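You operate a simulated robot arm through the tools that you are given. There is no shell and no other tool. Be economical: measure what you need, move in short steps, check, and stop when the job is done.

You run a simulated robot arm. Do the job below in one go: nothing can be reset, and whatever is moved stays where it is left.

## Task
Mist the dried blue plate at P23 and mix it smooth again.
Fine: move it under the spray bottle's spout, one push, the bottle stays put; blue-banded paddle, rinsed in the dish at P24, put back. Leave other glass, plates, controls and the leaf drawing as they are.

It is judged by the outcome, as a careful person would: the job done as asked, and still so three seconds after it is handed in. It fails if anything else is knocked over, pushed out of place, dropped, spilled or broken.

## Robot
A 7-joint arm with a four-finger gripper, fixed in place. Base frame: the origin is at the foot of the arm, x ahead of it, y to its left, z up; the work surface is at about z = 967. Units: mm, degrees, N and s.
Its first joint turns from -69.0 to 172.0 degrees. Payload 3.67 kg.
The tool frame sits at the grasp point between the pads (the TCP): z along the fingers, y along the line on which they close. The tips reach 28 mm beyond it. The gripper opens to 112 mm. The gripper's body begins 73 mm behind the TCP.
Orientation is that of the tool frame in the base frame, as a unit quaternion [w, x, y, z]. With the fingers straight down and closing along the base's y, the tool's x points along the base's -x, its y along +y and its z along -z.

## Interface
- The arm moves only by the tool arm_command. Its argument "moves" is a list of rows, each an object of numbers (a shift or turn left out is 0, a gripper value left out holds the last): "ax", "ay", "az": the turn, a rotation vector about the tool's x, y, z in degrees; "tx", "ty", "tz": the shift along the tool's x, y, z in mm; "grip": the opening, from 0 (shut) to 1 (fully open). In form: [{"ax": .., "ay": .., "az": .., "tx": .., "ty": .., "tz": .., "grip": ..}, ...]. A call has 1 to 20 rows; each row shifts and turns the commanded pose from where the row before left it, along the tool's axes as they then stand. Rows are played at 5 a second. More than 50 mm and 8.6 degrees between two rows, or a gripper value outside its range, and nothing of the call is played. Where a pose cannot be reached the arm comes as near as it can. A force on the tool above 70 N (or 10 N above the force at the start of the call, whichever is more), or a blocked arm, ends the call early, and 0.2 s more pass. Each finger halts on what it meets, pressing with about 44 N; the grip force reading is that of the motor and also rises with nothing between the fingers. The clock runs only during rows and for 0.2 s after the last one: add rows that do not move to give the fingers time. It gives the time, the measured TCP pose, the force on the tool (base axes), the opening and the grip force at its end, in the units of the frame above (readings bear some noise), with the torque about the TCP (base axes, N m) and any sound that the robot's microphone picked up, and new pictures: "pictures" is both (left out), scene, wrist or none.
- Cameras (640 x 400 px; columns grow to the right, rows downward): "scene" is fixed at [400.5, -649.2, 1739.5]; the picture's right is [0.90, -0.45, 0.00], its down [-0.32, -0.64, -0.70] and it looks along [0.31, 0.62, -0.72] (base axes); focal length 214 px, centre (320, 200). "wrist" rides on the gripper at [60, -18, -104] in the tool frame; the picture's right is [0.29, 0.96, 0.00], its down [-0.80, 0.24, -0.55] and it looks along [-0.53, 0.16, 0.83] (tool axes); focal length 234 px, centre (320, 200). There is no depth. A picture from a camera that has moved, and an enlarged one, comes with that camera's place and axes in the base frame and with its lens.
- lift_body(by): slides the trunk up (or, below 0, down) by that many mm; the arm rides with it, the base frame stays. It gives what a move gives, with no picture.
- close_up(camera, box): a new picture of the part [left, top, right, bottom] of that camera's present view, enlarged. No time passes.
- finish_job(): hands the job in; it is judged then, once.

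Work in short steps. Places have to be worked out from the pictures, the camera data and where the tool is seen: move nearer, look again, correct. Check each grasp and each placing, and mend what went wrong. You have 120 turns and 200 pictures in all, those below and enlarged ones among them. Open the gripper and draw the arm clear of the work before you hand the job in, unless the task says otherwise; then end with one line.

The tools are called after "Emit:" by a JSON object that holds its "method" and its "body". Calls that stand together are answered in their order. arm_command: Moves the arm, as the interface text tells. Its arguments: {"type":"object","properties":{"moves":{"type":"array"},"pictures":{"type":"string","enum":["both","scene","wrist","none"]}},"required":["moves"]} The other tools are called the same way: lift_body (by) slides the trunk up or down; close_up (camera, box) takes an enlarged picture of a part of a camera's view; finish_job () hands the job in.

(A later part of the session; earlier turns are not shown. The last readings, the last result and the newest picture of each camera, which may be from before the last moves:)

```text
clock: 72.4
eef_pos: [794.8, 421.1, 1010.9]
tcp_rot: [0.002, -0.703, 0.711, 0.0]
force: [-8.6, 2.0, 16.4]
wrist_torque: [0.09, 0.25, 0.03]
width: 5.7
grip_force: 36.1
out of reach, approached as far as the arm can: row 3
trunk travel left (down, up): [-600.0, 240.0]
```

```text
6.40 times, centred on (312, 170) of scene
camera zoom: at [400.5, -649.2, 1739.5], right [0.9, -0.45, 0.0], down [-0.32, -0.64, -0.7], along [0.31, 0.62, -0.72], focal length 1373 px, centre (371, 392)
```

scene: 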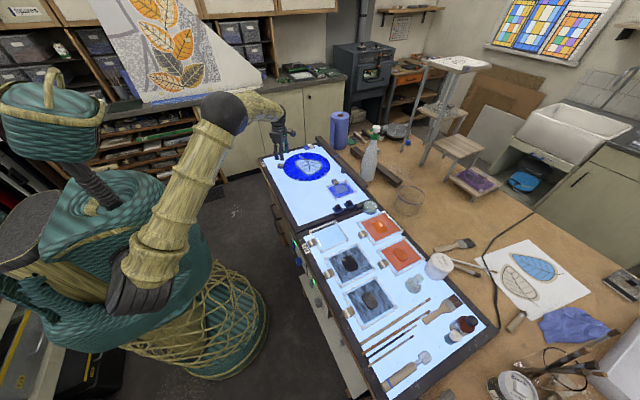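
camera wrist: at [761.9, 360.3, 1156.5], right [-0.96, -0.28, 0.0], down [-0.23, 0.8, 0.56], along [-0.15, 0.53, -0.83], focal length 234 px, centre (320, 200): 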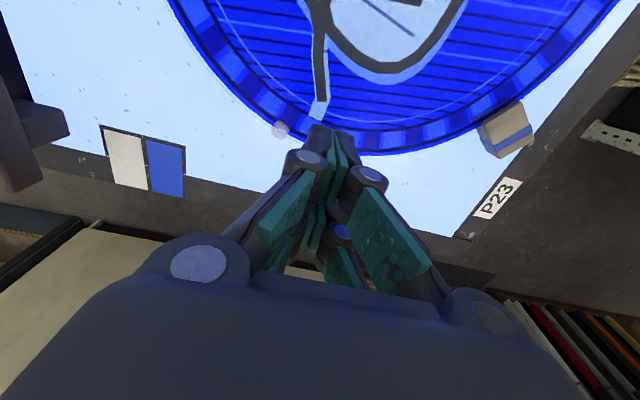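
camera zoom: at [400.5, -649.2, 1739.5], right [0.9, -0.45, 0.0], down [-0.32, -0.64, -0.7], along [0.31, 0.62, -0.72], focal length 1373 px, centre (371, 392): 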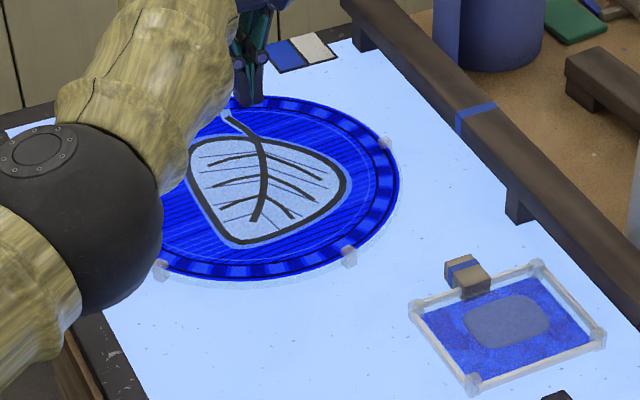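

Only ≈5 mm and ≈2° remain. I ease y by −7 mm to regain reach and push 8 mm more.

Emit:
{"method": "arm_command", "body": {"moves": [{"tx": 7}, {"ty": -4}, {"ty": -4}, {"ty": -3}, {}], "pictures": "none"}}

Emit:
{"method": "close_up", "body": {"camera": "scene", "box": [262, 140, 362, 200]}}

```text
clock: 73.6
eef_pos: [804.8, 411.4, 1011.0]
tcp_rot: [0.001, -0.703, 0.711, 0.0]
force: [-8.3, -0.2, 18.1]
wrist_torque: [0.11, 0.25, 0.07]
width: 6.0
grip_force: 35.7
out of reach, approached as far as the arm can: row 4
trunk travel left (down, up): [-600.0, 240.0]
```

```text
6.40 times, centred on (312, 170) of scene
camera zoom: at [400.5, -649.2, 1739.5], right [0.9, -0.45, 0.0], down [-0.32, -0.64, -0.7], along [0.31, 0.62, -0.72], focal length 1373 px, centre (371, 392)
```

zoom: 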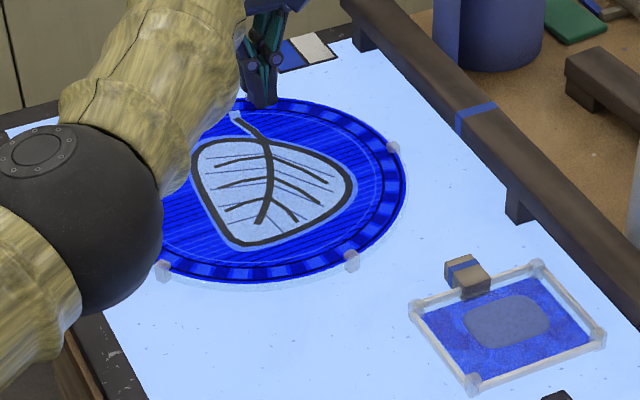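

Within ≈3 mm of the original now. I lift off and verify.

Emit:
{"method": "arm_command", "body": {"moves": [{"ty": 3}, {"tz": -15}, {"tz": -40}, {"tz": -40}, {"tx": 40, "ty": 5}, {"tx": 40, "ty": 5}, {"tx": 40}, {"tx": 40}, {"tx": 40}, {}], "pictures": "wrist"}}

Emit:
{"method": "close_up", "body": {"camera": "scene", "box": [250, 100, 430, 220]}}

Emit:
{"method": "close_up", "body": {"camera": "scene", "box": [262, 140, 362, 200]}}

```text
clock: 75.8
eef_pos: [805.8, 192.6, 1104.1]
tcp_rot: [0.0, -0.703, 0.711, 0.0]
force: [-1.2, 0.2, -0.6]
wrist_torque: [-0.02, 0.0, -0.03]
width: 0.0
grip_force: 35.8
out of reach, approached as far as the arm can: row 3, 4
trunk travel left (down, up): [-600.0, 240.0]
camera wrist: at [824.3, 132.8, 1207.9], right [-0.96, -0.28, 0.0], down [-0.23, 0.8, 0.55], along [-0.15, 0.53, -0.83], focal length 234 px, centre (320, 200)
```

wrist: 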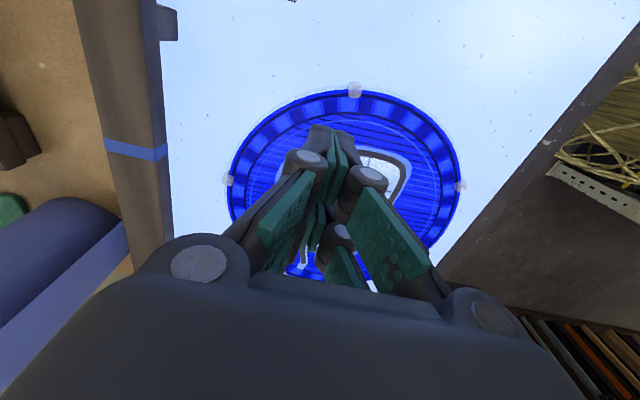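

```text
3.33 times, centred on (340, 160) of scene
camera zoom: at [400.5, -649.2, 1739.5], right [0.9, -0.45, 0.0], down [-0.32, -0.64, -0.7], along [0.31, 0.62, -0.72], focal length 715 px, centre (253, 333)
```

zoom: 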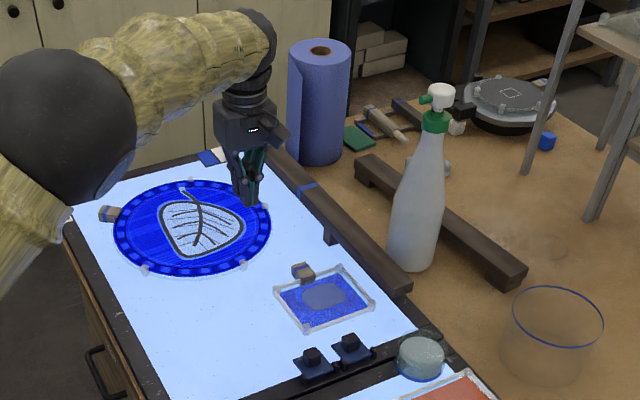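

```text
6.40 times, centred on (312, 170) of scene
camera zoom: at [400.5, -649.2, 1739.5], right [0.9, -0.45, 0.0], down [-0.32, -0.64, -0.7], along [0.31, 0.62, -0.72], focal length 1373 px, centre (371, 392)
```

zoom: 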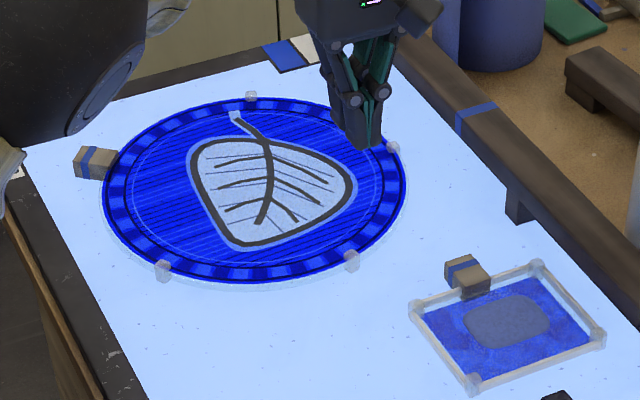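

The round plate is back within a pixel or two of its original place. Now I regrip the small plate's handle at (860,109) to move it straight +y under the spout line.

Emit:
{"method": "arm_command", "body": {"moves": [{"tx": 28, "ty": -18, "grip": 0.5}, {"tx": 28, "ty": -18}, {"tx": 27, "ty": -18}, {}, {"tz": 35}, {"tz": 35}, {"tz": 20}, {}], "pictures": "wrist"}}

Emit:
{"method": "close_up", "body": {"camera": "wrist", "box": [180, 60, 500, 260]}}

```text
clock: 77.6
eef_pos: [857.4, 109.1, 1016.3]
tcp_rot: [0.001, -0.703, 0.711, 0.001]
force: [-0.3, -0.5, 0.3]
wrist_torque: [0.0, 0.0, 0.0]
width: 55.9
grip_force: 0.1
trunk travel left (down, up): [-600.0, 240.0]
camera wrist: at [875.9, 48.1, 1118.8], right [-0.96, -0.28, 0.0], down [-0.23, 0.8, 0.56], along [-0.15, 0.53, -0.83], focal length 234 px, centre (320, 200)
```

wrist: 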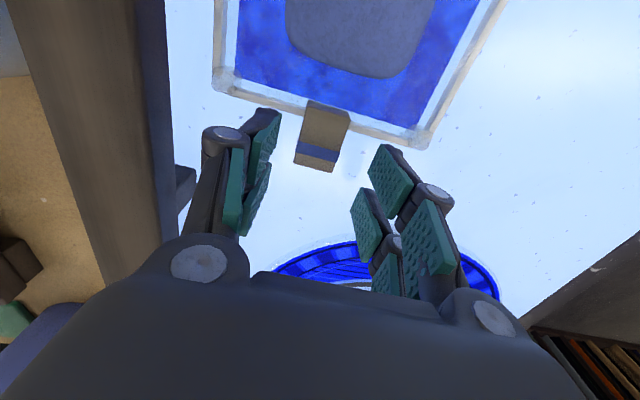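

```text
2.00 times, centred on (340, 160) of wrist
camera zoom: at [875.9, 48.1, 1118.8], right [-0.96, -0.28, 0.0], down [-0.23, 0.8, 0.56], along [-0.15, 0.53, -0.83], focal length 468 px, centre (280, 280)
```

zoom: 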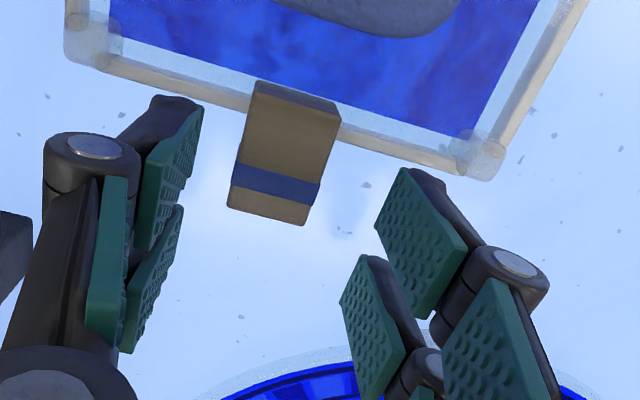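

Well aligned. Shift +3 mm x, descend, close, lift 8 mm, and carry +45 mm y slowly.

Emit:
{"method": "arm_command", "body": {"moves": [{"ty": -3, "tz": 6}, {"tz": 6}, {"tz": 5.5}, {"grip": 0.35}, {"grip": 0.2}, {"grip": 0}, {}, {}], "pictures": "none"}}

Emit:
{"method": "arm_command", "body": {"moves": [{"tz": -3}, {"tz": -3}, {"tz": -3}, {"tx": -3}, {"tx": -5}, {"tx": -6}, {"tx": -7}, {"tx": -7}, {"tx": -7}, {"tx": -5}, {"tx": -3}, {}], "pictures": "wrist"}}

Emit:
{"method": "close_up", "body": {"camera": "scene", "box": [250, 100, 430, 220]}}

```text
clock: 79.4
eef_pos: [861.6, 109.2, 998.2]
tcp_rot: [0.0, -0.702, 0.712, 0.0]
force: [1.6, -0.3, 1.8]
wrist_torque: [-0.18, -0.03, 0.21]
width: 25.4
grip_force: 43.3
trunk travel left (down, up): [-600.0, 240.0]
```

```text
clock: 82.0
eef_pos: [861.0, 151.4, 1007.0]
tcp_rot: [0.001, -0.703, 0.711, 0.001]
force: [0.5, -0.6, -0.5]
wrist_torque: [0.07, 0.0, -0.01]
width: 25.3
grip_force: 44.2
trunk travel left (down, up): [-600.0, 240.0]
camera wrist: at [880.3, 91.3, 1110.3], right [-0.96, -0.28, 0.0], down [-0.23, 0.8, 0.56], along [-0.15, 0.53, -0.83], focal length 234 px, centre (320, 200)
```

wrist: 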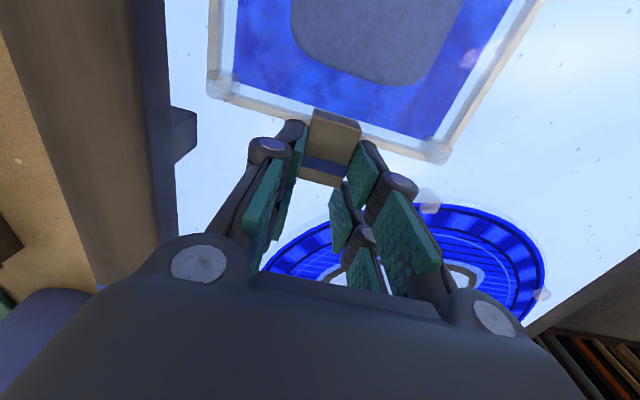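

```text
3.33 times, centred on (340, 160) of scene
camera zoom: at [400.5, -649.2, 1739.5], right [0.9, -0.45, 0.0], down [-0.32, -0.64, -0.7], along [0.31, 0.62, -0.72], focal length 715 px, centre (253, 333)
```

zoom: 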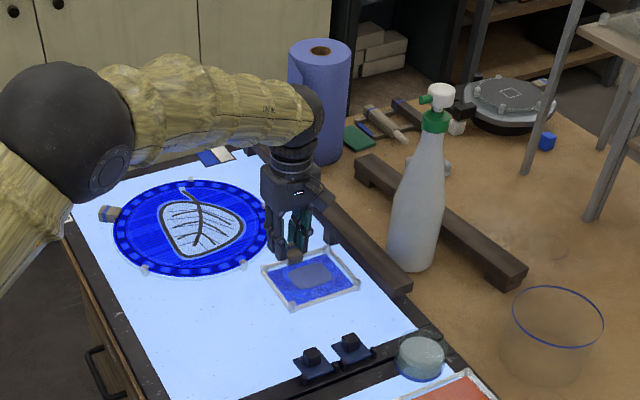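

Round plate untouched, plate centre ≈(861,75). I move it 9 mm more toward the rail and set it down.

Emit:
{"method": "arm_command", "body": {"moves": [{"ty": -3}, {"ty": -3}, {"ty": -3}, {}, {"tz": 3}, {"tz": 3}, {"tz": 3}, {}], "pictures": "none"}}

Emit:
{"method": "arm_command", "body": {"moves": [{"grip": 0.3}, {"grip": 0.4}, {}, {"tz": -20}, {"tz": -40}, {"tz": -40}, {"tz": -40}, {"grip": 0}, {}], "pictures": "wrist"}}

Emit:
{"method": "close_up", "body": {"camera": "scene", "box": [250, 100, 430, 220]}}

```text
clock: 83.8
eef_pos: [870.0, 150.9, 997.9]
tcp_rot: [0.001, -0.703, 0.711, 0.001]
force: [-0.5, -0.4, 0.1]
wrist_torque: [-0.05, 0.01, 0.03]
width: 25.3
grip_force: 43.7
trunk travel left (down, up): [-600.0, 240.0]
```

```text
clock: 85.8
eef_pos: [871.1, 150.8, 1137.7]
tcp_rot: [0.001, -0.702, 0.712, 0.001]
force: [-1.2, -1.1, 0.0]
wrist_torque: [-0.01, -0.03, -0.01]
width: 0.1
grip_force: 35.7
trunk travel left (down, up): [-600.0, 240.0]
camera wrist: at [888.6, 90.9, 1241.2], right [-0.96, -0.28, 0.0], down [-0.23, 0.8, 0.56], along [-0.15, 0.53, -0.83], focal length 234 px, centre (320, 200)
```

wrist: 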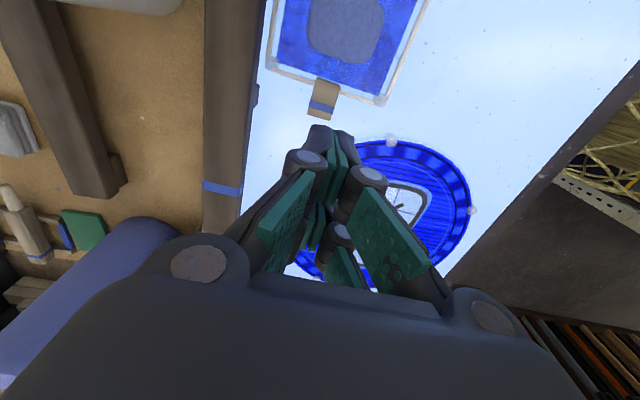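

```text
3.33 times, centred on (340, 160) of scene
camera zoom: at [400.5, -649.2, 1739.5], right [0.9, -0.45, 0.0], down [-0.32, -0.64, -0.7], along [0.31, 0.62, -0.72], focal length 715 px, centre (253, 333)
```

zoom: 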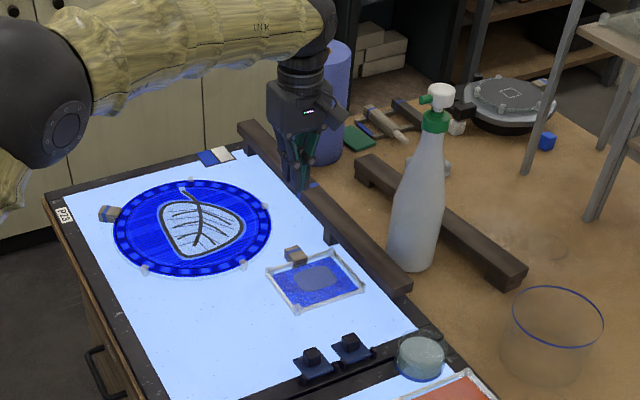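

Plate is down at centre ≈(870,75), everything else unchanged. Now for the pump: I rise to z≈1330, retreat to (780,80), and turn back to yaw 180°.

Emit:
{"method": "arm_command", "body": {"moves": [{"tz": -48, "ty": 20, "tx": 10}, {"tz": -46, "ty": 20, "tx": 15}, {"tz": -46, "ty": 20, "tx": 15}, {"tz": -46, "ty": 20, "tx": 15}, {"ty": 10, "tx": 15}, {"az": 8.2}, {"az": 8.2}, {"az": 8.2}, {"az": 8.2}, {"az": 8.2}, {"az": 8.2}, {"az": 8.2}, {"az": 8.2}, {"az": 8.2}, {"az": 8.2}, {"az": 8.2}, {}], "pictures": "none"}}

```text
refused: row 1 steps farther than a row can; nothing moved
```

Emit:
{"method": "arm_command", "body": {"moves": [{"tz": -42, "ty": 20, "tx": 10}, {"tz": -42, "ty": 20, "tx": 15}, {"tz": -42, "ty": 20, "tx": 15}, {"tz": -42, "ty": 20, "tx": 15}, {"tz": -20, "ty": 10, "tx": 15}, {"az": 8.2}, {"az": 8.2}, {"az": 8.2}, {"az": 8.2}, {"az": 8.2}, {"az": 8.2}, {"az": 8.2}, {"az": 8.2}, {"az": 8.2}, {"az": 8.2}, {"az": 8.2}, {}], "pictures": "none"}}

```text
clock: 89.4
eef_pos: [780.3, 81.7, 1324.6]
tcp_rot: [0.0, 0.008, 1.0, 0.001]
force: [-0.4, -0.1, -0.9]
wrist_torque: [0.06, -0.02, -0.02]
width: 0.0
grip_force: 36.0
trunk travel left (down, up): [-600.0, 240.0]
```

Yaw 180° and level. Now tilt 58° forward and advance toward the bottle above cap height, then look.

Emit:
{"method": "arm_command", "body": {"moves": [{"ay": -8.3}, {"ay": -8.3}, {"ay": -8.3}, {"ay": -8.3}, {"ay": -8.3}, {"ay": -8.3}, {"ay": -8.2}, {"tx": -22.6, "tz": 34.2}, {"tx": -22.6, "tz": 34.2}, {"tx": -22.6, "tz": 34.2}, {"tx": -22.6, "tz": 34.2}, {"tx": -22.6, "tz": 34.2}, {}], "pictures": "both"}}

Emit:
{"method": "close_up", "body": {"camera": "scene", "box": [330, 100, 410, 160]}}

Emit:
{"method": "close_up", "body": {"camera": "wrist", "box": [200, 60, 440, 260]}}

```text
clock: 92.4
eef_pos: [990.5, 38.8, 1369.4]
tcp_rot: [0.494, 0.035, 0.869, 0.018]
force: [0.3, -0.5, -0.8]
wrist_torque: [0.02, -0.03, 0.05]
width: 0.1
grip_force: 36.5
trunk travel left (down, up): [-600.0, 240.0]
stopped in row 13: the arm was blocked; the commanded pose is now the measured one
camera wrist: at [870.0, 26.3, 1370.1], right [-0.1, 0.98, -0.18], down [-0.06, 0.18, 0.98], along [0.99, 0.11, 0.04], focal length 234 px, centre (320, 200)
```

scene: 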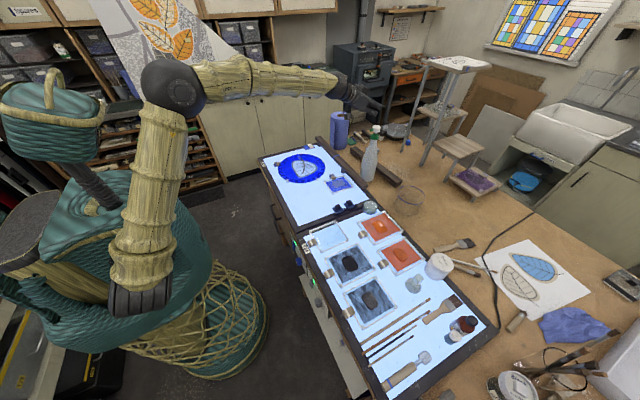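
wrist: 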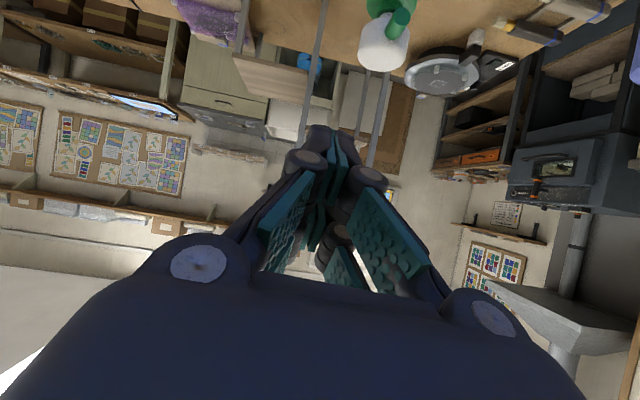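

```text
6.67 times, centred on (370, 130) of scene
camera zoom: at [400.5, -649.2, 1739.5], right [0.9, -0.45, 0.0], down [-0.32, -0.64, -0.7], along [0.31, 0.62, -0.72], focal length 1430 px, centre (-13, 667)
```

zoom: 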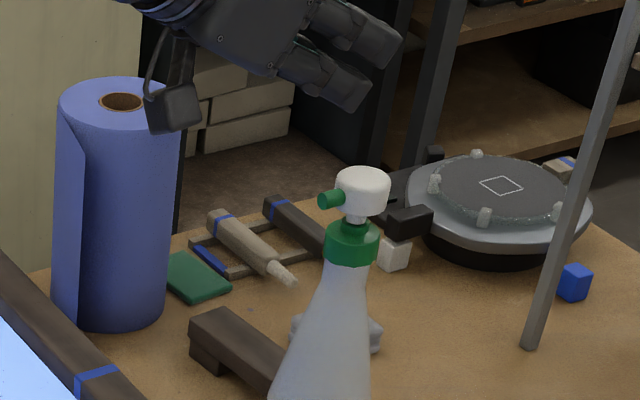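

```text
2.00 times, centred on (320, 160) of wrist
camera zoom: at [870.0, 26.3, 1370.1], right [-0.1, 0.98, -0.18], down [-0.06, 0.18, 0.98], along [0.99, 0.11, 0.04], focal length 468 px, centre (320, 280)
```

zoom: 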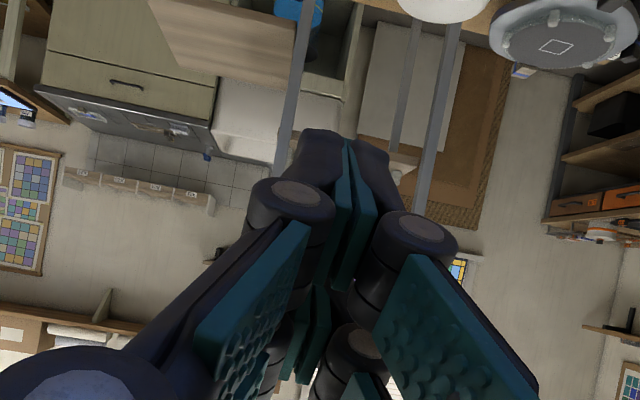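

The wrist runs out of range at this shoulder height. Raising the trunk by 220 mm should give the reach.

Emit:
{"method": "lift_body", "body": {"by": 220}}

```text
clock: 94.8
eef_pos: [989.0, 41.6, 1589.3]
tcp_rot: [0.494, 0.034, 0.869, 0.017]
force: [-0.1, -0.5, 0.5]
wrist_torque: [0.0, -0.03, 0.01]
width: 0.0
grip_force: 36.2
trunk travel left (down, up): [-820.0, 20.0]
```

Trunk up. I reduce the tilt to ≈48°, straighten roll, and descend to (1000,80,1345).

Emit:
{"method": "arm_command", "body": {"moves": [{"ay": 5.5, "az": -2.2}, {"ay": 5.5, "az": -2.2}, {"tx": 29, "ty": 6.4, "tz": 28.5}, {"tx": 29, "ty": 6.4, "tz": 28.5}, {"tx": 29, "ty": 6.4, "tz": 28.5}, {"tx": 29, "ty": 6.4, "tz": 28.5}, {"tx": 29, "ty": 6.4, "tz": 28.5}, {"tx": 29, "ty": 6.4, "tz": 28.5}, {}], "pictures": "both"}}

Emit:
{"method": "close_up", "body": {"camera": "scene", "box": [330, 100, 410, 160]}}

```text
clock: 97.0
eef_pos: [1019.4, 22.8, 1365.4]
tcp_rot: [0.407, 0.044, 0.912, 0.024]
force: [0.2, 0.4, -0.1]
wrist_torque: [0.02, 0.0, 0.0]
width: 0.0
grip_force: 35.6
trunk travel left (down, up): [-820.0, 20.0]
stopped in row 9: the arm was blocked; the commanded pose is now the measured one
camera wrist: at [902.1, 8.8, 1388.2], right [-0.13, 0.98, -0.14], down [0.13, 0.16, 0.98], along [0.98, 0.11, -0.15], focal length 234 px, centre (320, 200)
```

scene: 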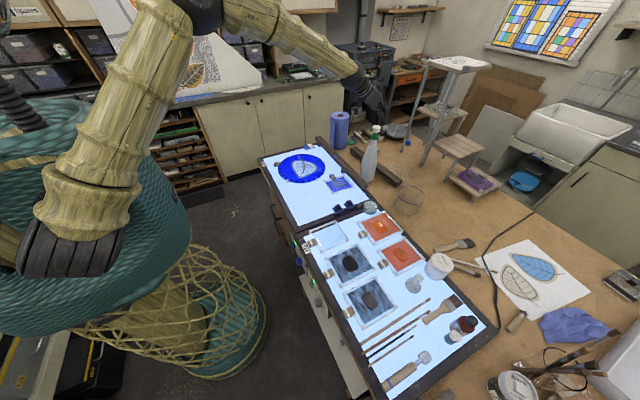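
wrist: 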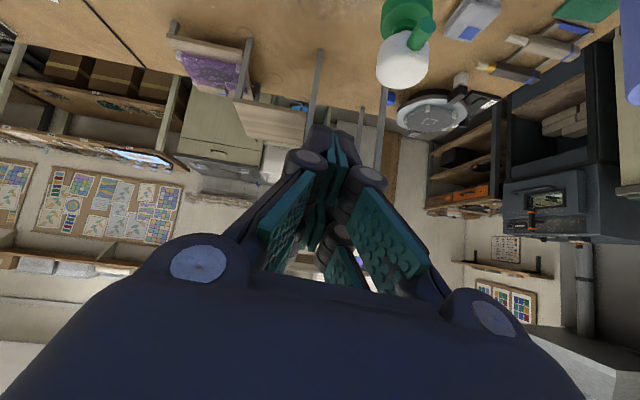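

```text
6.67 times, centred on (370, 130) of scene
camera zoom: at [400.5, -649.2, 1739.5], right [0.9, -0.45, 0.0], down [-0.32, -0.64, -0.7], along [0.31, 0.62, -0.72], focal length 1430 px, centre (-13, 667)
```

zoom: 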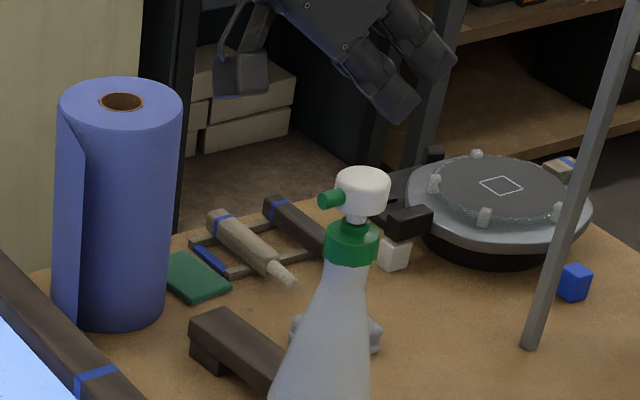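

The limit is tool yaw relative to the arm's azimuth. I swing the tool 33° about the vertical so it points toward azimuth ≈25°, approaching the bottle from the −y side.

Emit:
{"method": "arm_command", "body": {"moves": [{"tz": -20}, {"ax": -6.1, "ay": 0.65, "az": -5.5}, {"ax": -6.1, "ay": 0.65, "az": -5.5}, {"ax": -6.1, "ay": 0.65, "az": -5.5}, {"ax": -6.1, "ay": 0.65, "az": -5.5}, {}], "pictures": "none"}}

```text
clock: 98.4
eef_pos: [1002.8, 26.6, 1379.8]
tcp_rot: [0.385, -0.22, 0.886, 0.137]
force: [-0.4, 1.0, 0.4]
wrist_torque: [-0.06, -0.03, -0.05]
width: 0.0
grip_force: 36.0
trunk travel left (down, up): [-820.0, 20.0]
```

Good, unblocked. Move toward (1050,70,1335), above and near the cap, and look.

Emit:
{"method": "arm_command", "body": {"moves": [{"tx": -2.4, "ty": 3.6, "tz": 25.6}, {"tx": -2.4, "ty": 3.6, "tz": 25.6}, {"tx": -2.4, "ty": 3.6, "tz": 25.6}, {}, {}], "pictures": "wrist"}}

Emit:
{"method": "close_up", "body": {"camera": "scene", "box": [350, 100, 410, 150]}}

Emit:
{"method": "close_up", "body": {"camera": "wrist", "box": [240, 20, 480, 200]}}

```text
clock: 99.6
eef_pos: [1050.3, 66.4, 1333.2]
tcp_rot: [0.384, -0.218, 0.887, 0.136]
force: [0.5, -0.1, -0.1]
wrist_torque: [0.0, 0.0, 0.02]
width: 0.0
grip_force: 35.7
trunk travel left (down, up): [-820.0, 20.0]
camera wrist: at [959.4, -8.3, 1357.3], right [-0.65, 0.75, -0.14], down [0.02, 0.21, 0.98], along [0.76, 0.63, -0.15], focal length 234 px, centre (320, 200)
```

wrist: 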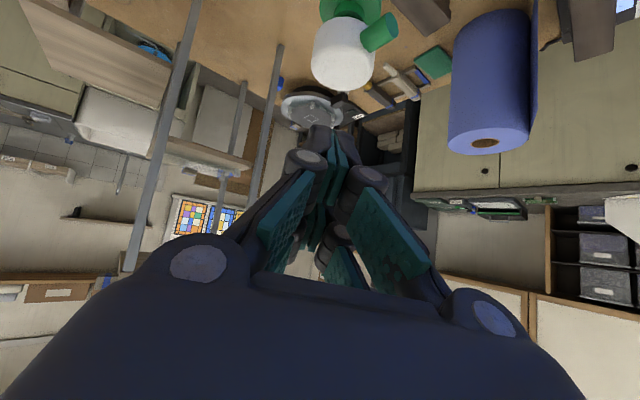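

```text
8.00 times, centred on (380, 125) of scene
camera zoom: at [400.5, -649.2, 1739.5], right [0.9, -0.45, 0.0], down [-0.32, -0.64, -0.7], along [0.31, 0.62, -0.72], focal length 1716 px, centre (-160, 800)
```

zoom: 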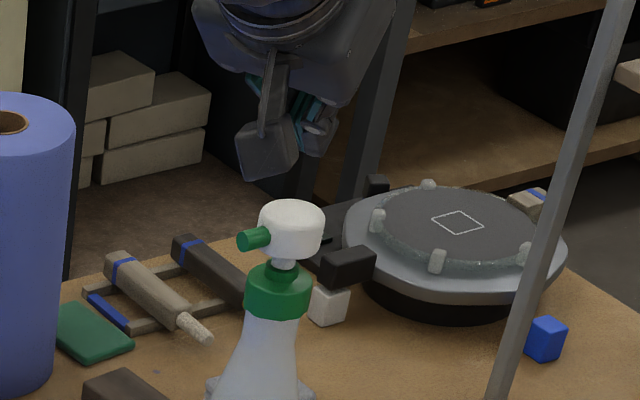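

```text
2.22 times, centred on (360, 110) of wrist
camera zoom: at [959.4, -8.3, 1357.3], right [-0.65, 0.75, -0.14], down [0.02, 0.21, 0.98], along [0.76, 0.63, -0.15], focal length 520 px, centre (231, 400)
```

zoom: 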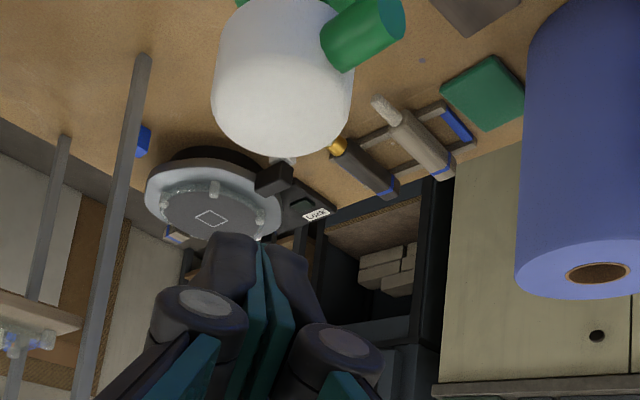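

Cap axis ≈(1065,80), top ≈1249. I move so the lower prong tip is just above the cap centre (TCP ≈(1058,73,1293)).

Emit:
{"method": "arm_command", "body": {"moves": [{"tx": 8, "ty": -0.3, "tz": 11.6}, {"tx": 8, "ty": -0.3, "tz": 11.6}, {"tx": 7.7, "ty": -0.2, "tz": 11.6}, {}, {}], "pictures": "wrist"}}

Emit:
{"method": "close_up", "body": {"camera": "scene", "box": [360, 110, 400, 140]}}

Emit:
{"method": "close_up", "body": {"camera": "wrist", "box": [240, 20, 480, 200]}}

```text
clock: 100.8
eef_pos: [1056.0, 74.1, 1293.5]
tcp_rot: [0.385, -0.218, 0.886, 0.137]
force: [-0.7, 0.2, 1.6]
wrist_torque: [-0.01, -0.01, -0.01]
width: 0.1
grip_force: 35.6
trunk travel left (down, up): [-820.0, 20.0]
camera wrist: at [966.2, -1.1, 1316.7], right [-0.65, 0.75, -0.14], down [0.02, 0.21, 0.98], along [0.76, 0.63, -0.15], focal length 234 px, centre (320, 200)
```

wrist: 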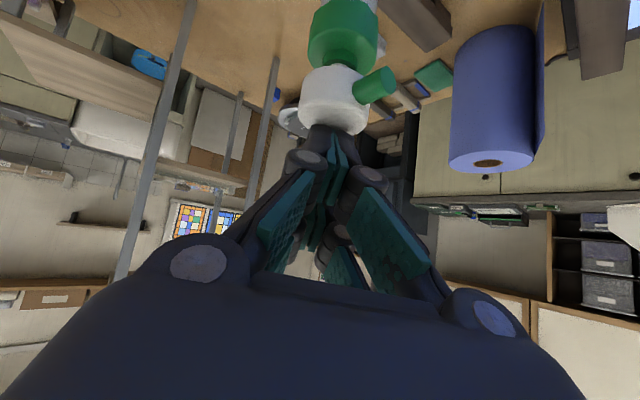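

```text
13.33 times, centred on (380, 125) of scene
camera zoom: at [400.5, -649.2, 1739.5], right [0.9, -0.45, 0.0], down [-0.32, -0.64, -0.7], along [0.31, 0.62, -0.72], focal length 2860 px, centre (-480, 1200)
```

zoom: 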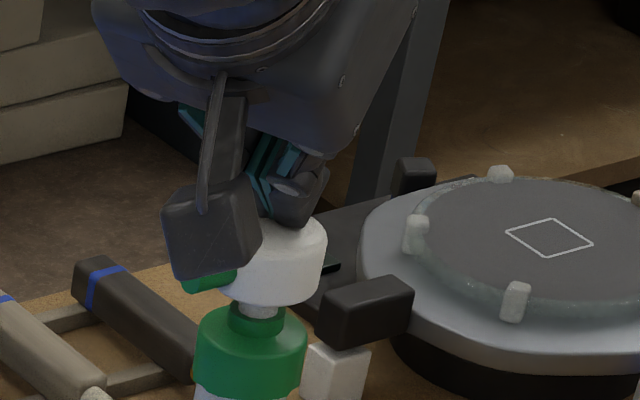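

```text
2.22 times, centred on (360, 110) of wrist
camera zoom: at [966.2, -1.1, 1316.7], right [-0.65, 0.75, -0.14], down [0.02, 0.21, 0.98], along [0.76, 0.63, -0.15], focal length 520 px, centre (231, 400)
```

zoom: 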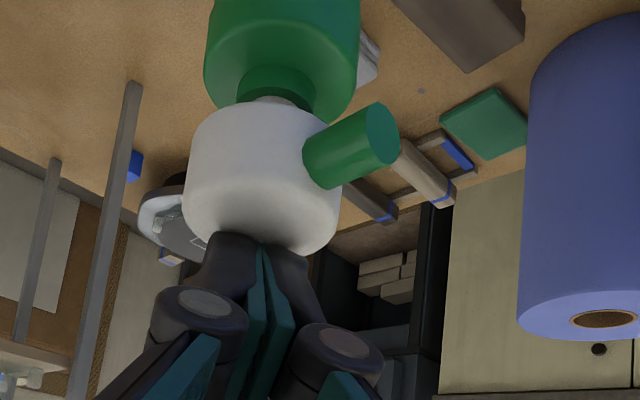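

The tips are right over the cap's top. I press straight down in 3 mm steps, watching force and sound.

Emit:
{"method": "arm_command", "body": {"moves": [{"tx": 2.2, "ty": -0.2, "tz": 2}, {"tx": 2.2, "ty": -0.2, "tz": 2}, {"tx": 2.2, "ty": -0.2, "tz": 2}, {}], "pictures": "none"}}

```text
clock: 101.8
eef_pos: [1057.4, 75.4, 1285.5]
tcp_rot: [0.385, -0.218, 0.886, 0.137]
force: [1.8, -0.4, 5.5]
wrist_torque: [-0.03, -0.01, -0.02]
width: 5.9
grip_force: 35.4
trunk travel left (down, up): [-820.0, 20.0]
heard: click
```

A click was heard at 5.5 N. I look at the plate and the bottle before doing anything more.

Emit:
{"method": "close_up", "body": {"camera": "scene", "box": [320, 160, 370, 200]}}

Emit:
{"method": "close_up", "body": {"camera": "scene", "box": [330, 110, 400, 200]}}

```text
10.00 times, centred on (345, 180) of scene
camera zoom: at [400.5, -649.2, 1739.5], right [0.9, -0.45, 0.0], down [-0.32, -0.64, -0.7], along [0.31, 0.62, -0.72], focal length 2145 px, centre (70, 400)
```

zoom: 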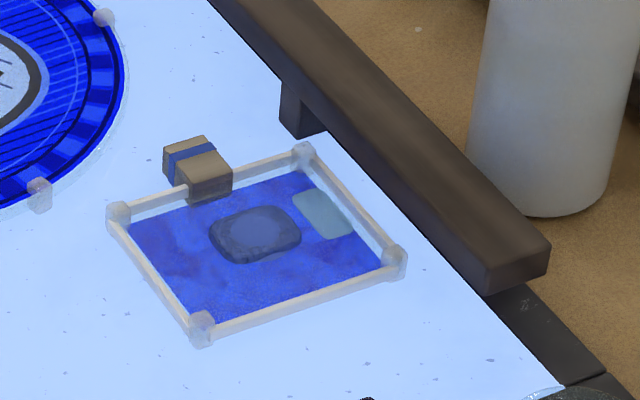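

```text
4.44 times, centred on (365, 155) of scene
camera zoom: at [400.5, -649.2, 1739.5], right [0.9, -0.45, 0.0], down [-0.32, -0.64, -0.7], along [0.31, 0.62, -0.72], focal length 953 px, centre (120, 400)
```

zoom: 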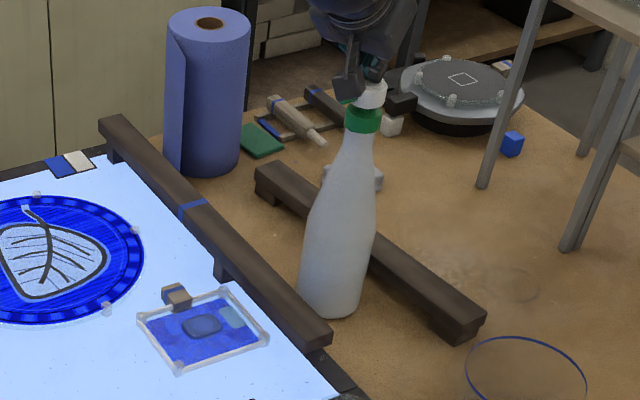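

The mist landed on the plate (a water film and wetted paint show). One push is done; I lift straight up and retreat.

Emit:
{"method": "arm_command", "body": {"moves": [{"tx": -2.2, "ty": 0.2, "tz": -2}, {"tx": -2.2, "ty": 0.2, "tz": -2}, {"tx": -2.2, "ty": 0.2, "tz": -2}, {"tx": -15, "ty": 1.5, "tz": -13.3}, {"tx": -22, "ty": 2, "tz": -20}, {"tx": -22, "ty": 2, "tz": -20}, {"tz": -40}, {"tz": -40}, {"tz": -40}, {"tz": -40}, {}], "pictures": "scene"}}

Emit:
{"method": "close_up", "body": {"camera": "scene", "box": [320, 110, 400, 210]}}

Emit:
{"method": "close_up", "body": {"camera": "scene", "box": [325, 168, 365, 198]}}

```text
clock: 104.2
eef_pos: [959.2, 9.4, 1478.8]
tcp_rot: [0.383, -0.219, 0.887, 0.137]
force: [1.4, 0.8, -0.3]
wrist_torque: [0.03, 0.03, -0.01]
width: 0.1
grip_force: 35.5
trunk travel left (down, up): [-820.0, 20.0]
```

scene: 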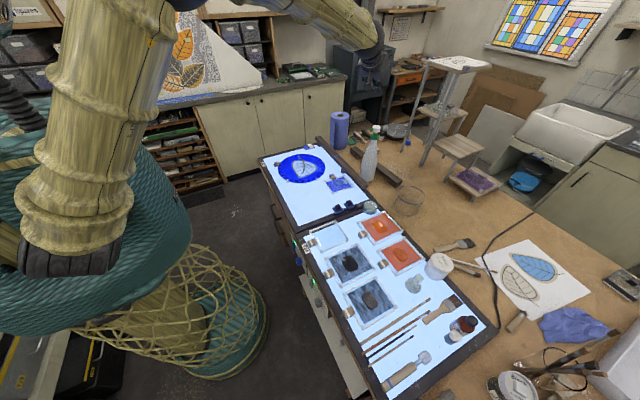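

```text
4.00 times, centred on (360, 160) of scene
camera zoom: at [400.5, -649.2, 1739.5], right [0.9, -0.45, 0.0], down [-0.32, -0.64, -0.7], along [0.31, 0.62, -0.72], focal length 858 px, centre (160, 360)
```

zoom: 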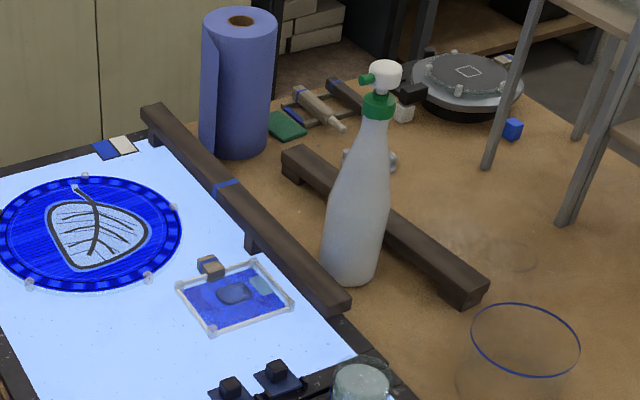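

```text
13.33 times, centred on (345, 183) of scene
camera zoom: at [400.5, -649.2, 1739.5], right [0.9, -0.45, 0.0], down [-0.32, -0.64, -0.7], along [0.31, 0.62, -0.72], focal length 2860 px, centre (-13, 427)
```

zoom: 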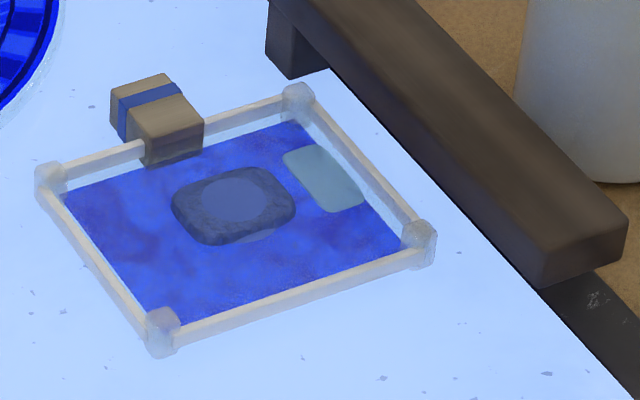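

Spray done, bottle unmoved. Next the blue-banded paddle: it lies along x at y≈−692 (x 565–725). I level the tool and fly over.

Emit:
{"method": "arm_command", "body": {"moves": [{"ax": 2.33, "ay": 6.51, "az": 3.73}, {"ax": 2.33, "ay": 6.51, "az": 3.73}, {"ax": 2.33, "ay": 6.51, "az": 3.73}, {"ax": 2.33, "ay": 6.51, "az": 3.73}, {"ax": 2.33, "ay": 6.51, "az": 3.73}, {"ax": 2.33, "ay": 6.51, "az": 3.73}, {"ax": 2.33, "ay": 6.51, "az": 3.73}, {"tx": 18, "ty": -38, "tz": 8}, {"tx": 18, "ty": -38, "tz": 8}, {"tx": 18, "ty": -38, "tz": 8}, {"tx": 18, "ty": -38, "tz": 8}, {"tx": 18, "ty": -38, "tz": 8}, {"tx": 18, "ty": -38, "tz": 8}, {"tx": 18, "ty": -38, "tz": 8}, {"tx": 18, "ty": -38, "tz": 8}, {"tx": 18, "ty": -38, "tz": 8}, {"tx": 18, "ty": -38, "tz": 8}, {"tx": 18, "ty": -38, "tz": 8}, {"tx": 18, "ty": -38, "tz": 8}], "pictures": "none"}}

```text
clock: 108.2
eef_pos: [742.3, -449.3, 1380.8]
tcp_rot: [0.002, 0.0, 1.0, 0.002]
force: [-0.1, -0.6, 0.2]
wrist_torque: [0.02, -0.03, 0.01]
width: 0.1
grip_force: 35.7
trunk travel left (down, up): [-820.0, 20.0]
```

Level at yaw 180°. Continue to above the paddle with the gripper opening.

Emit:
{"method": "arm_command", "body": {"moves": [{"tx": 16, "ty": -33, "tz": 26, "grip": 0.6}, {"tx": 16, "ty": -33, "tz": 26}, {"tx": 16, "ty": -33, "tz": 26}, {"tx": 16, "ty": -33, "tz": 26}, {"tx": 16, "ty": -33, "tz": 26}, {"tx": 16, "ty": -33, "tz": 26}, {"tx": 16, "ty": -33, "tz": 25}, {}], "pictures": "both"}}

Emit:
{"method": "close_up", "body": {"camera": "wrist", "box": [160, 0, 480, 200]}}

Emit:
{"method": "close_up", "body": {"camera": "scene", "box": [360, 330, 460, 400]}}

```text
clock: 110.0
eef_pos: [632.2, -680.1, 1199.2]
tcp_rot: [0.001, 0.001, 1.0, 0.001]
force: [0.3, 0.2, -0.6]
wrist_torque: [0.02, 0.02, 0.0]
width: 67.1
grip_force: 0.0
trunk travel left (down, up): [-820.0, 20.0]
camera wrist: at [571.9, -698.5, 1303.0], right [-0.29, 0.96, 0.0], down [0.8, 0.24, 0.56], along [0.53, 0.16, -0.83], focal length 234 px, centre (320, 200)
```

scene: 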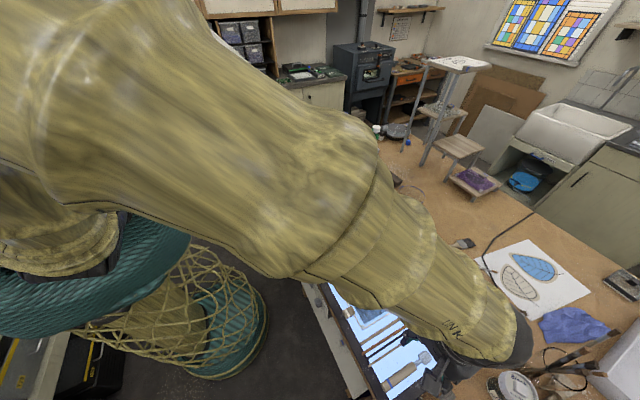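
wrist: 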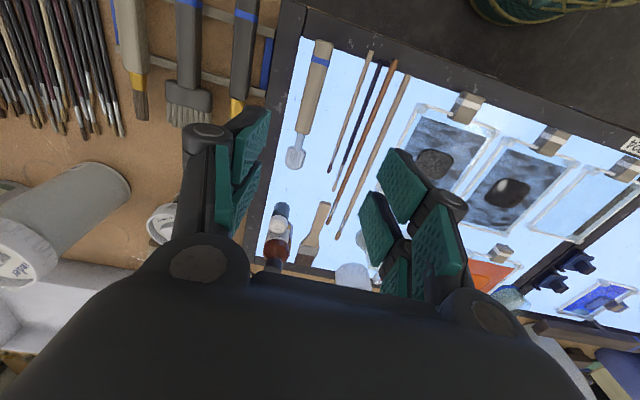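

```text
2.00 times, centred on (320, 100) of wrist
camera zoom: at [571.9, -698.5, 1303.0], right [-0.29, 0.96, 0.0], down [0.8, 0.24, 0.56], along [0.53, 0.16, -0.83], focal length 468 px, centre (320, 400)
```

zoom: 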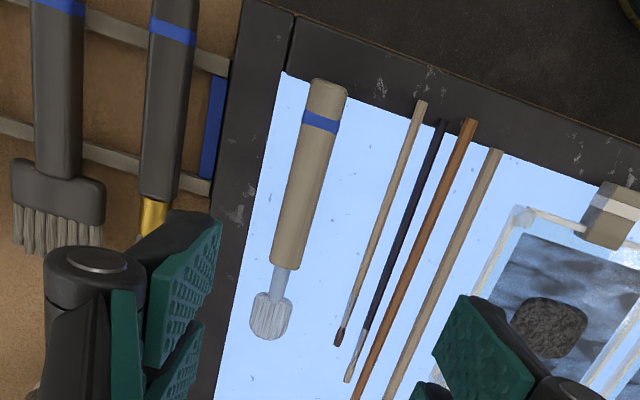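

```text
5.71 times, centred on (410, 365) of scene
camera zoom: at [400.5, -649.2, 1739.5], right [0.9, -0.45, 0.0], down [-0.32, -0.64, -0.7], along [0.31, 0.62, -0.72], focal length 1226 px, centre (-194, -743)
```

zoom: 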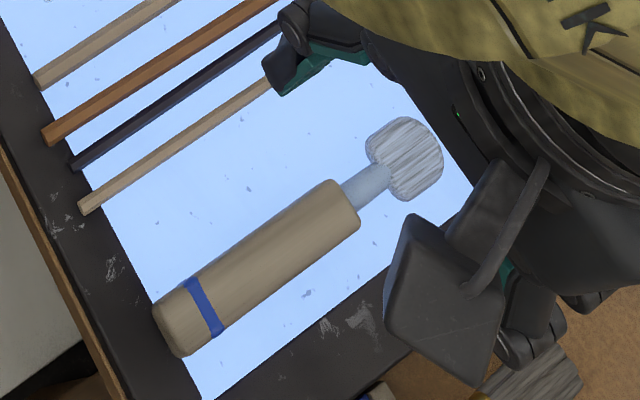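

Paddle handle axis y≈−693, x 566–677, blade end at 739. I'll grip it at x≈612; first descend to z≈1035 and check.

Emit:
{"method": "arm_command", "body": {"moves": [{"tx": 20, "ty": -13, "grip": 0.45}, {"tz": 40}, {"tz": 40}, {"tz": 40}, {"tz": 40}, {}], "pictures": "wrist"}}

Emit:
{"method": "close_up", "body": {"camera": "wrist", "box": [180, 20, 460, 220]}}

```text
clock: 111.4
eef_pos: [608.6, -690.1, 1040.0]
tcp_rot: [0.002, 0.001, 1.0, 0.003]
force: [-0.3, 0.0, 0.7]
wrist_torque: [0.0, -0.03, 0.0]
width: 50.4
grip_force: 0.1
trunk travel left (down, up): [-820.0, 20.0]
camera wrist: at [549.7, -709.7, 1143.7], right [-0.29, 0.96, 0.0], down [0.8, 0.24, 0.56], along [0.53, 0.16, -0.83], focal length 234 px, centre (320, 200)
```

wrist: 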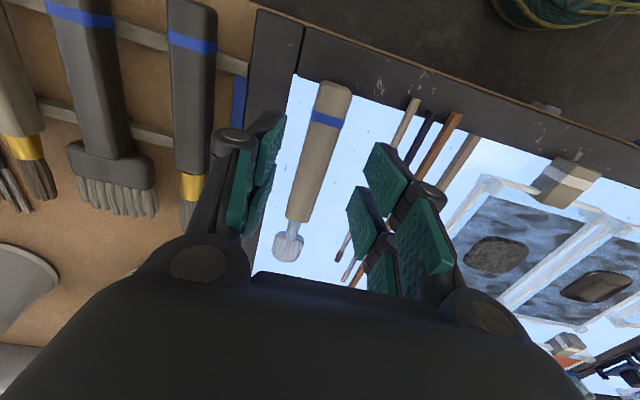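

```text
2.00 times, centred on (320, 120) of wrist
camera zoom: at [549.7, -709.7, 1143.7], right [-0.29, 0.96, 0.0], down [0.8, 0.24, 0.56], along [0.53, 0.16, -0.83], focal length 468 px, centre (320, 360)
```

zoom: 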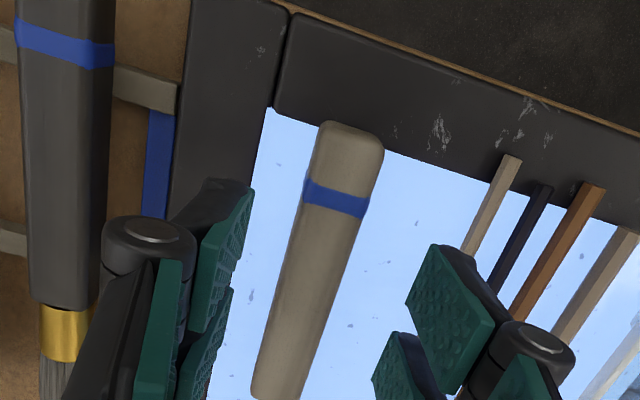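

Handle axis at y≈−694.5. I narrow to ~42 mm, shift −4 mm in y and descend to z≈1000.

Emit:
{"method": "arm_command", "body": {"moves": [{"ty": -4.3, "grip": 0.38}, {}, {"tz": 15}, {"tz": 12}, {"tz": 8}, {"tz": 4}, {}], "pictures": "wrist"}}

Emit:
{"method": "close_up", "body": {"camera": "wrist", "box": [180, 60, 460, 260]}}

```text
clock: 113.0
eef_pos: [610.6, -695.6, 1001.5]
tcp_rot: [0.001, 0.001, 1.0, 0.001]
force: [0.9, 0.5, 0.9]
wrist_torque: [0.03, 0.01, 0.04]
width: 42.7
grip_force: 0.1
trunk travel left (down, up): [-820.0, 20.0]
camera wrist: at [551.4, -714.0, 1104.2], right [-0.29, 0.96, 0.0], down [0.8, 0.24, 0.56], along [0.53, 0.16, -0.83], focal length 234 px, centre (320, 200)
```

wrist: 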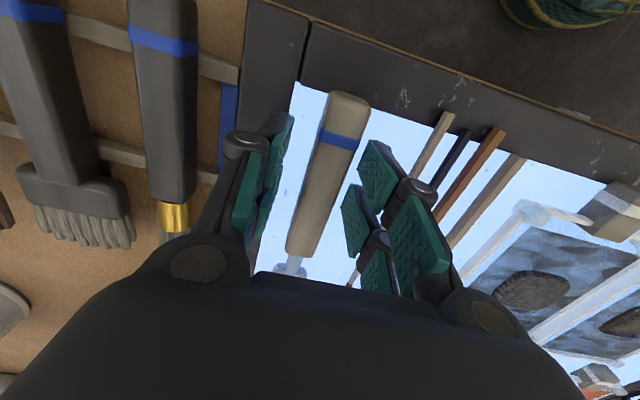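

```text
2.00 times, centred on (320, 160) of wrist
camera zoom: at [551.4, -714.0, 1104.2], right [-0.29, 0.96, 0.0], down [0.8, 0.24, 0.56], along [0.53, 0.16, -0.83], focal length 468 px, centre (320, 280)
```

zoom: 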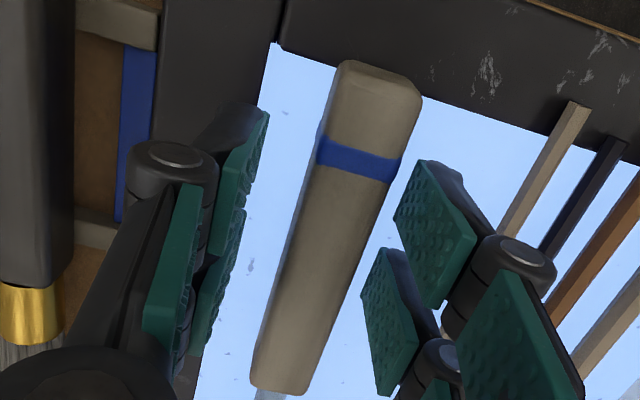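

Fingers straddle the handle. Closing.

Emit:
{"method": "arm_command", "body": {"moves": [{"grip": 0.32}, {"grip": 0.25}, {"grip": 0.15}, {"grip": 0}, {}, {}], "pictures": "wrist"}}

Emit:
{"method": "arm_command", "body": {"moves": [{"tz": -8}, {"tz": -12}, {"tz": -20}, {"tz": -30}, {}], "pictures": "both"}}

Emit:
{"method": "close_up", "body": {"camera": "wrist", "box": [180, 60, 500, 260]}}

```text
clock: 114.4
eef_pos: [610.3, -696.2, 1001.5]
tcp_rot: [0.001, 0.001, 1.0, 0.001]
force: [-0.3, -0.7, -0.3]
wrist_torque: [-0.02, 0.02, -0.03]
width: 21.3
grip_force: 44.0
trunk travel left (down, up): [-820.0, 20.0]
camera wrist: at [551.4, -713.8, 1104.4], right [-0.29, 0.96, 0.0], down [0.8, 0.24, 0.56], along [0.53, 0.16, -0.83], focal length 234 px, centre (320, 200)
```

wrist: 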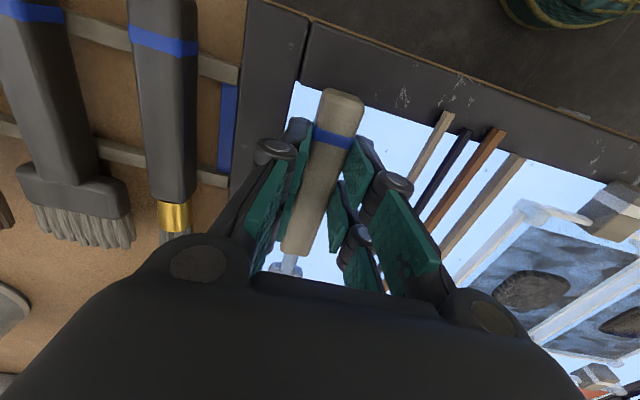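

```text
clock: 115.6
eef_pos: [611.8, -696.6, 1071.6]
tcp_rot: [0.001, 0.001, 1.0, 0.002]
force: [0.1, -1.0, -1.3]
wrist_torque: [-0.01, 0.05, 0.01]
width: 21.4
grip_force: 44.2
trunk travel left (down, up): [-820.0, 20.0]
camera wrist: at [552.2, -714.3, 1174.7], right [-0.29, 0.96, 0.0], down [0.8, 0.24, 0.56], along [0.53, 0.16, -0.83], focal length 234 px, centre (320, 200)
```

scene: 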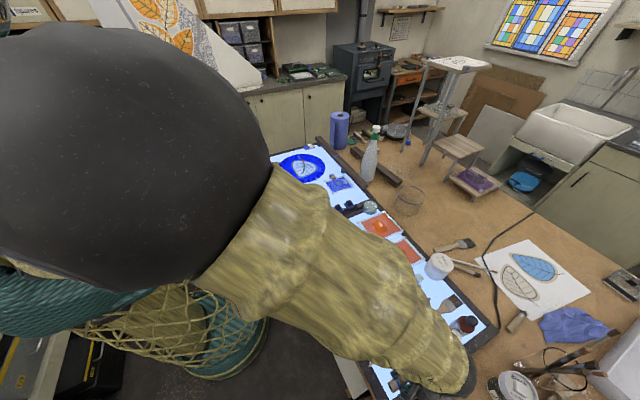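
wrist: 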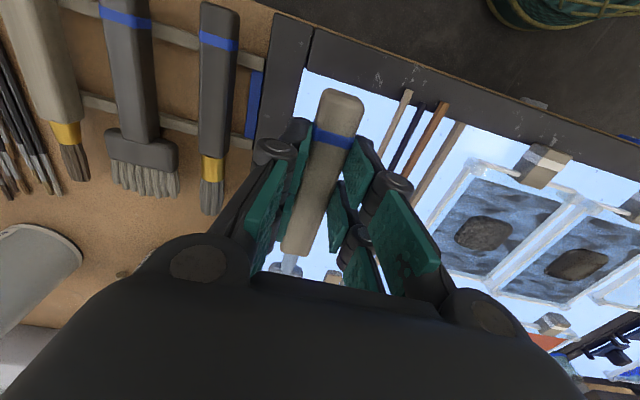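

```text
2.00 times, centred on (340, 160) of wrist
camera zoom: at [552.2, -714.3, 1174.7], right [-0.29, 0.96, 0.0], down [0.8, 0.24, 0.56], along [0.53, 0.16, -0.83], focal length 468 px, centre (280, 280)
```

zoom: 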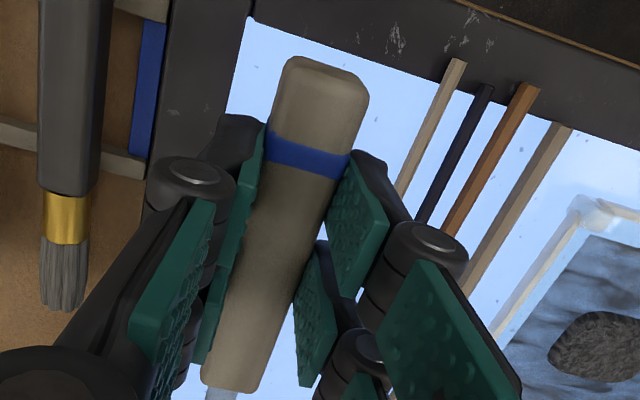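

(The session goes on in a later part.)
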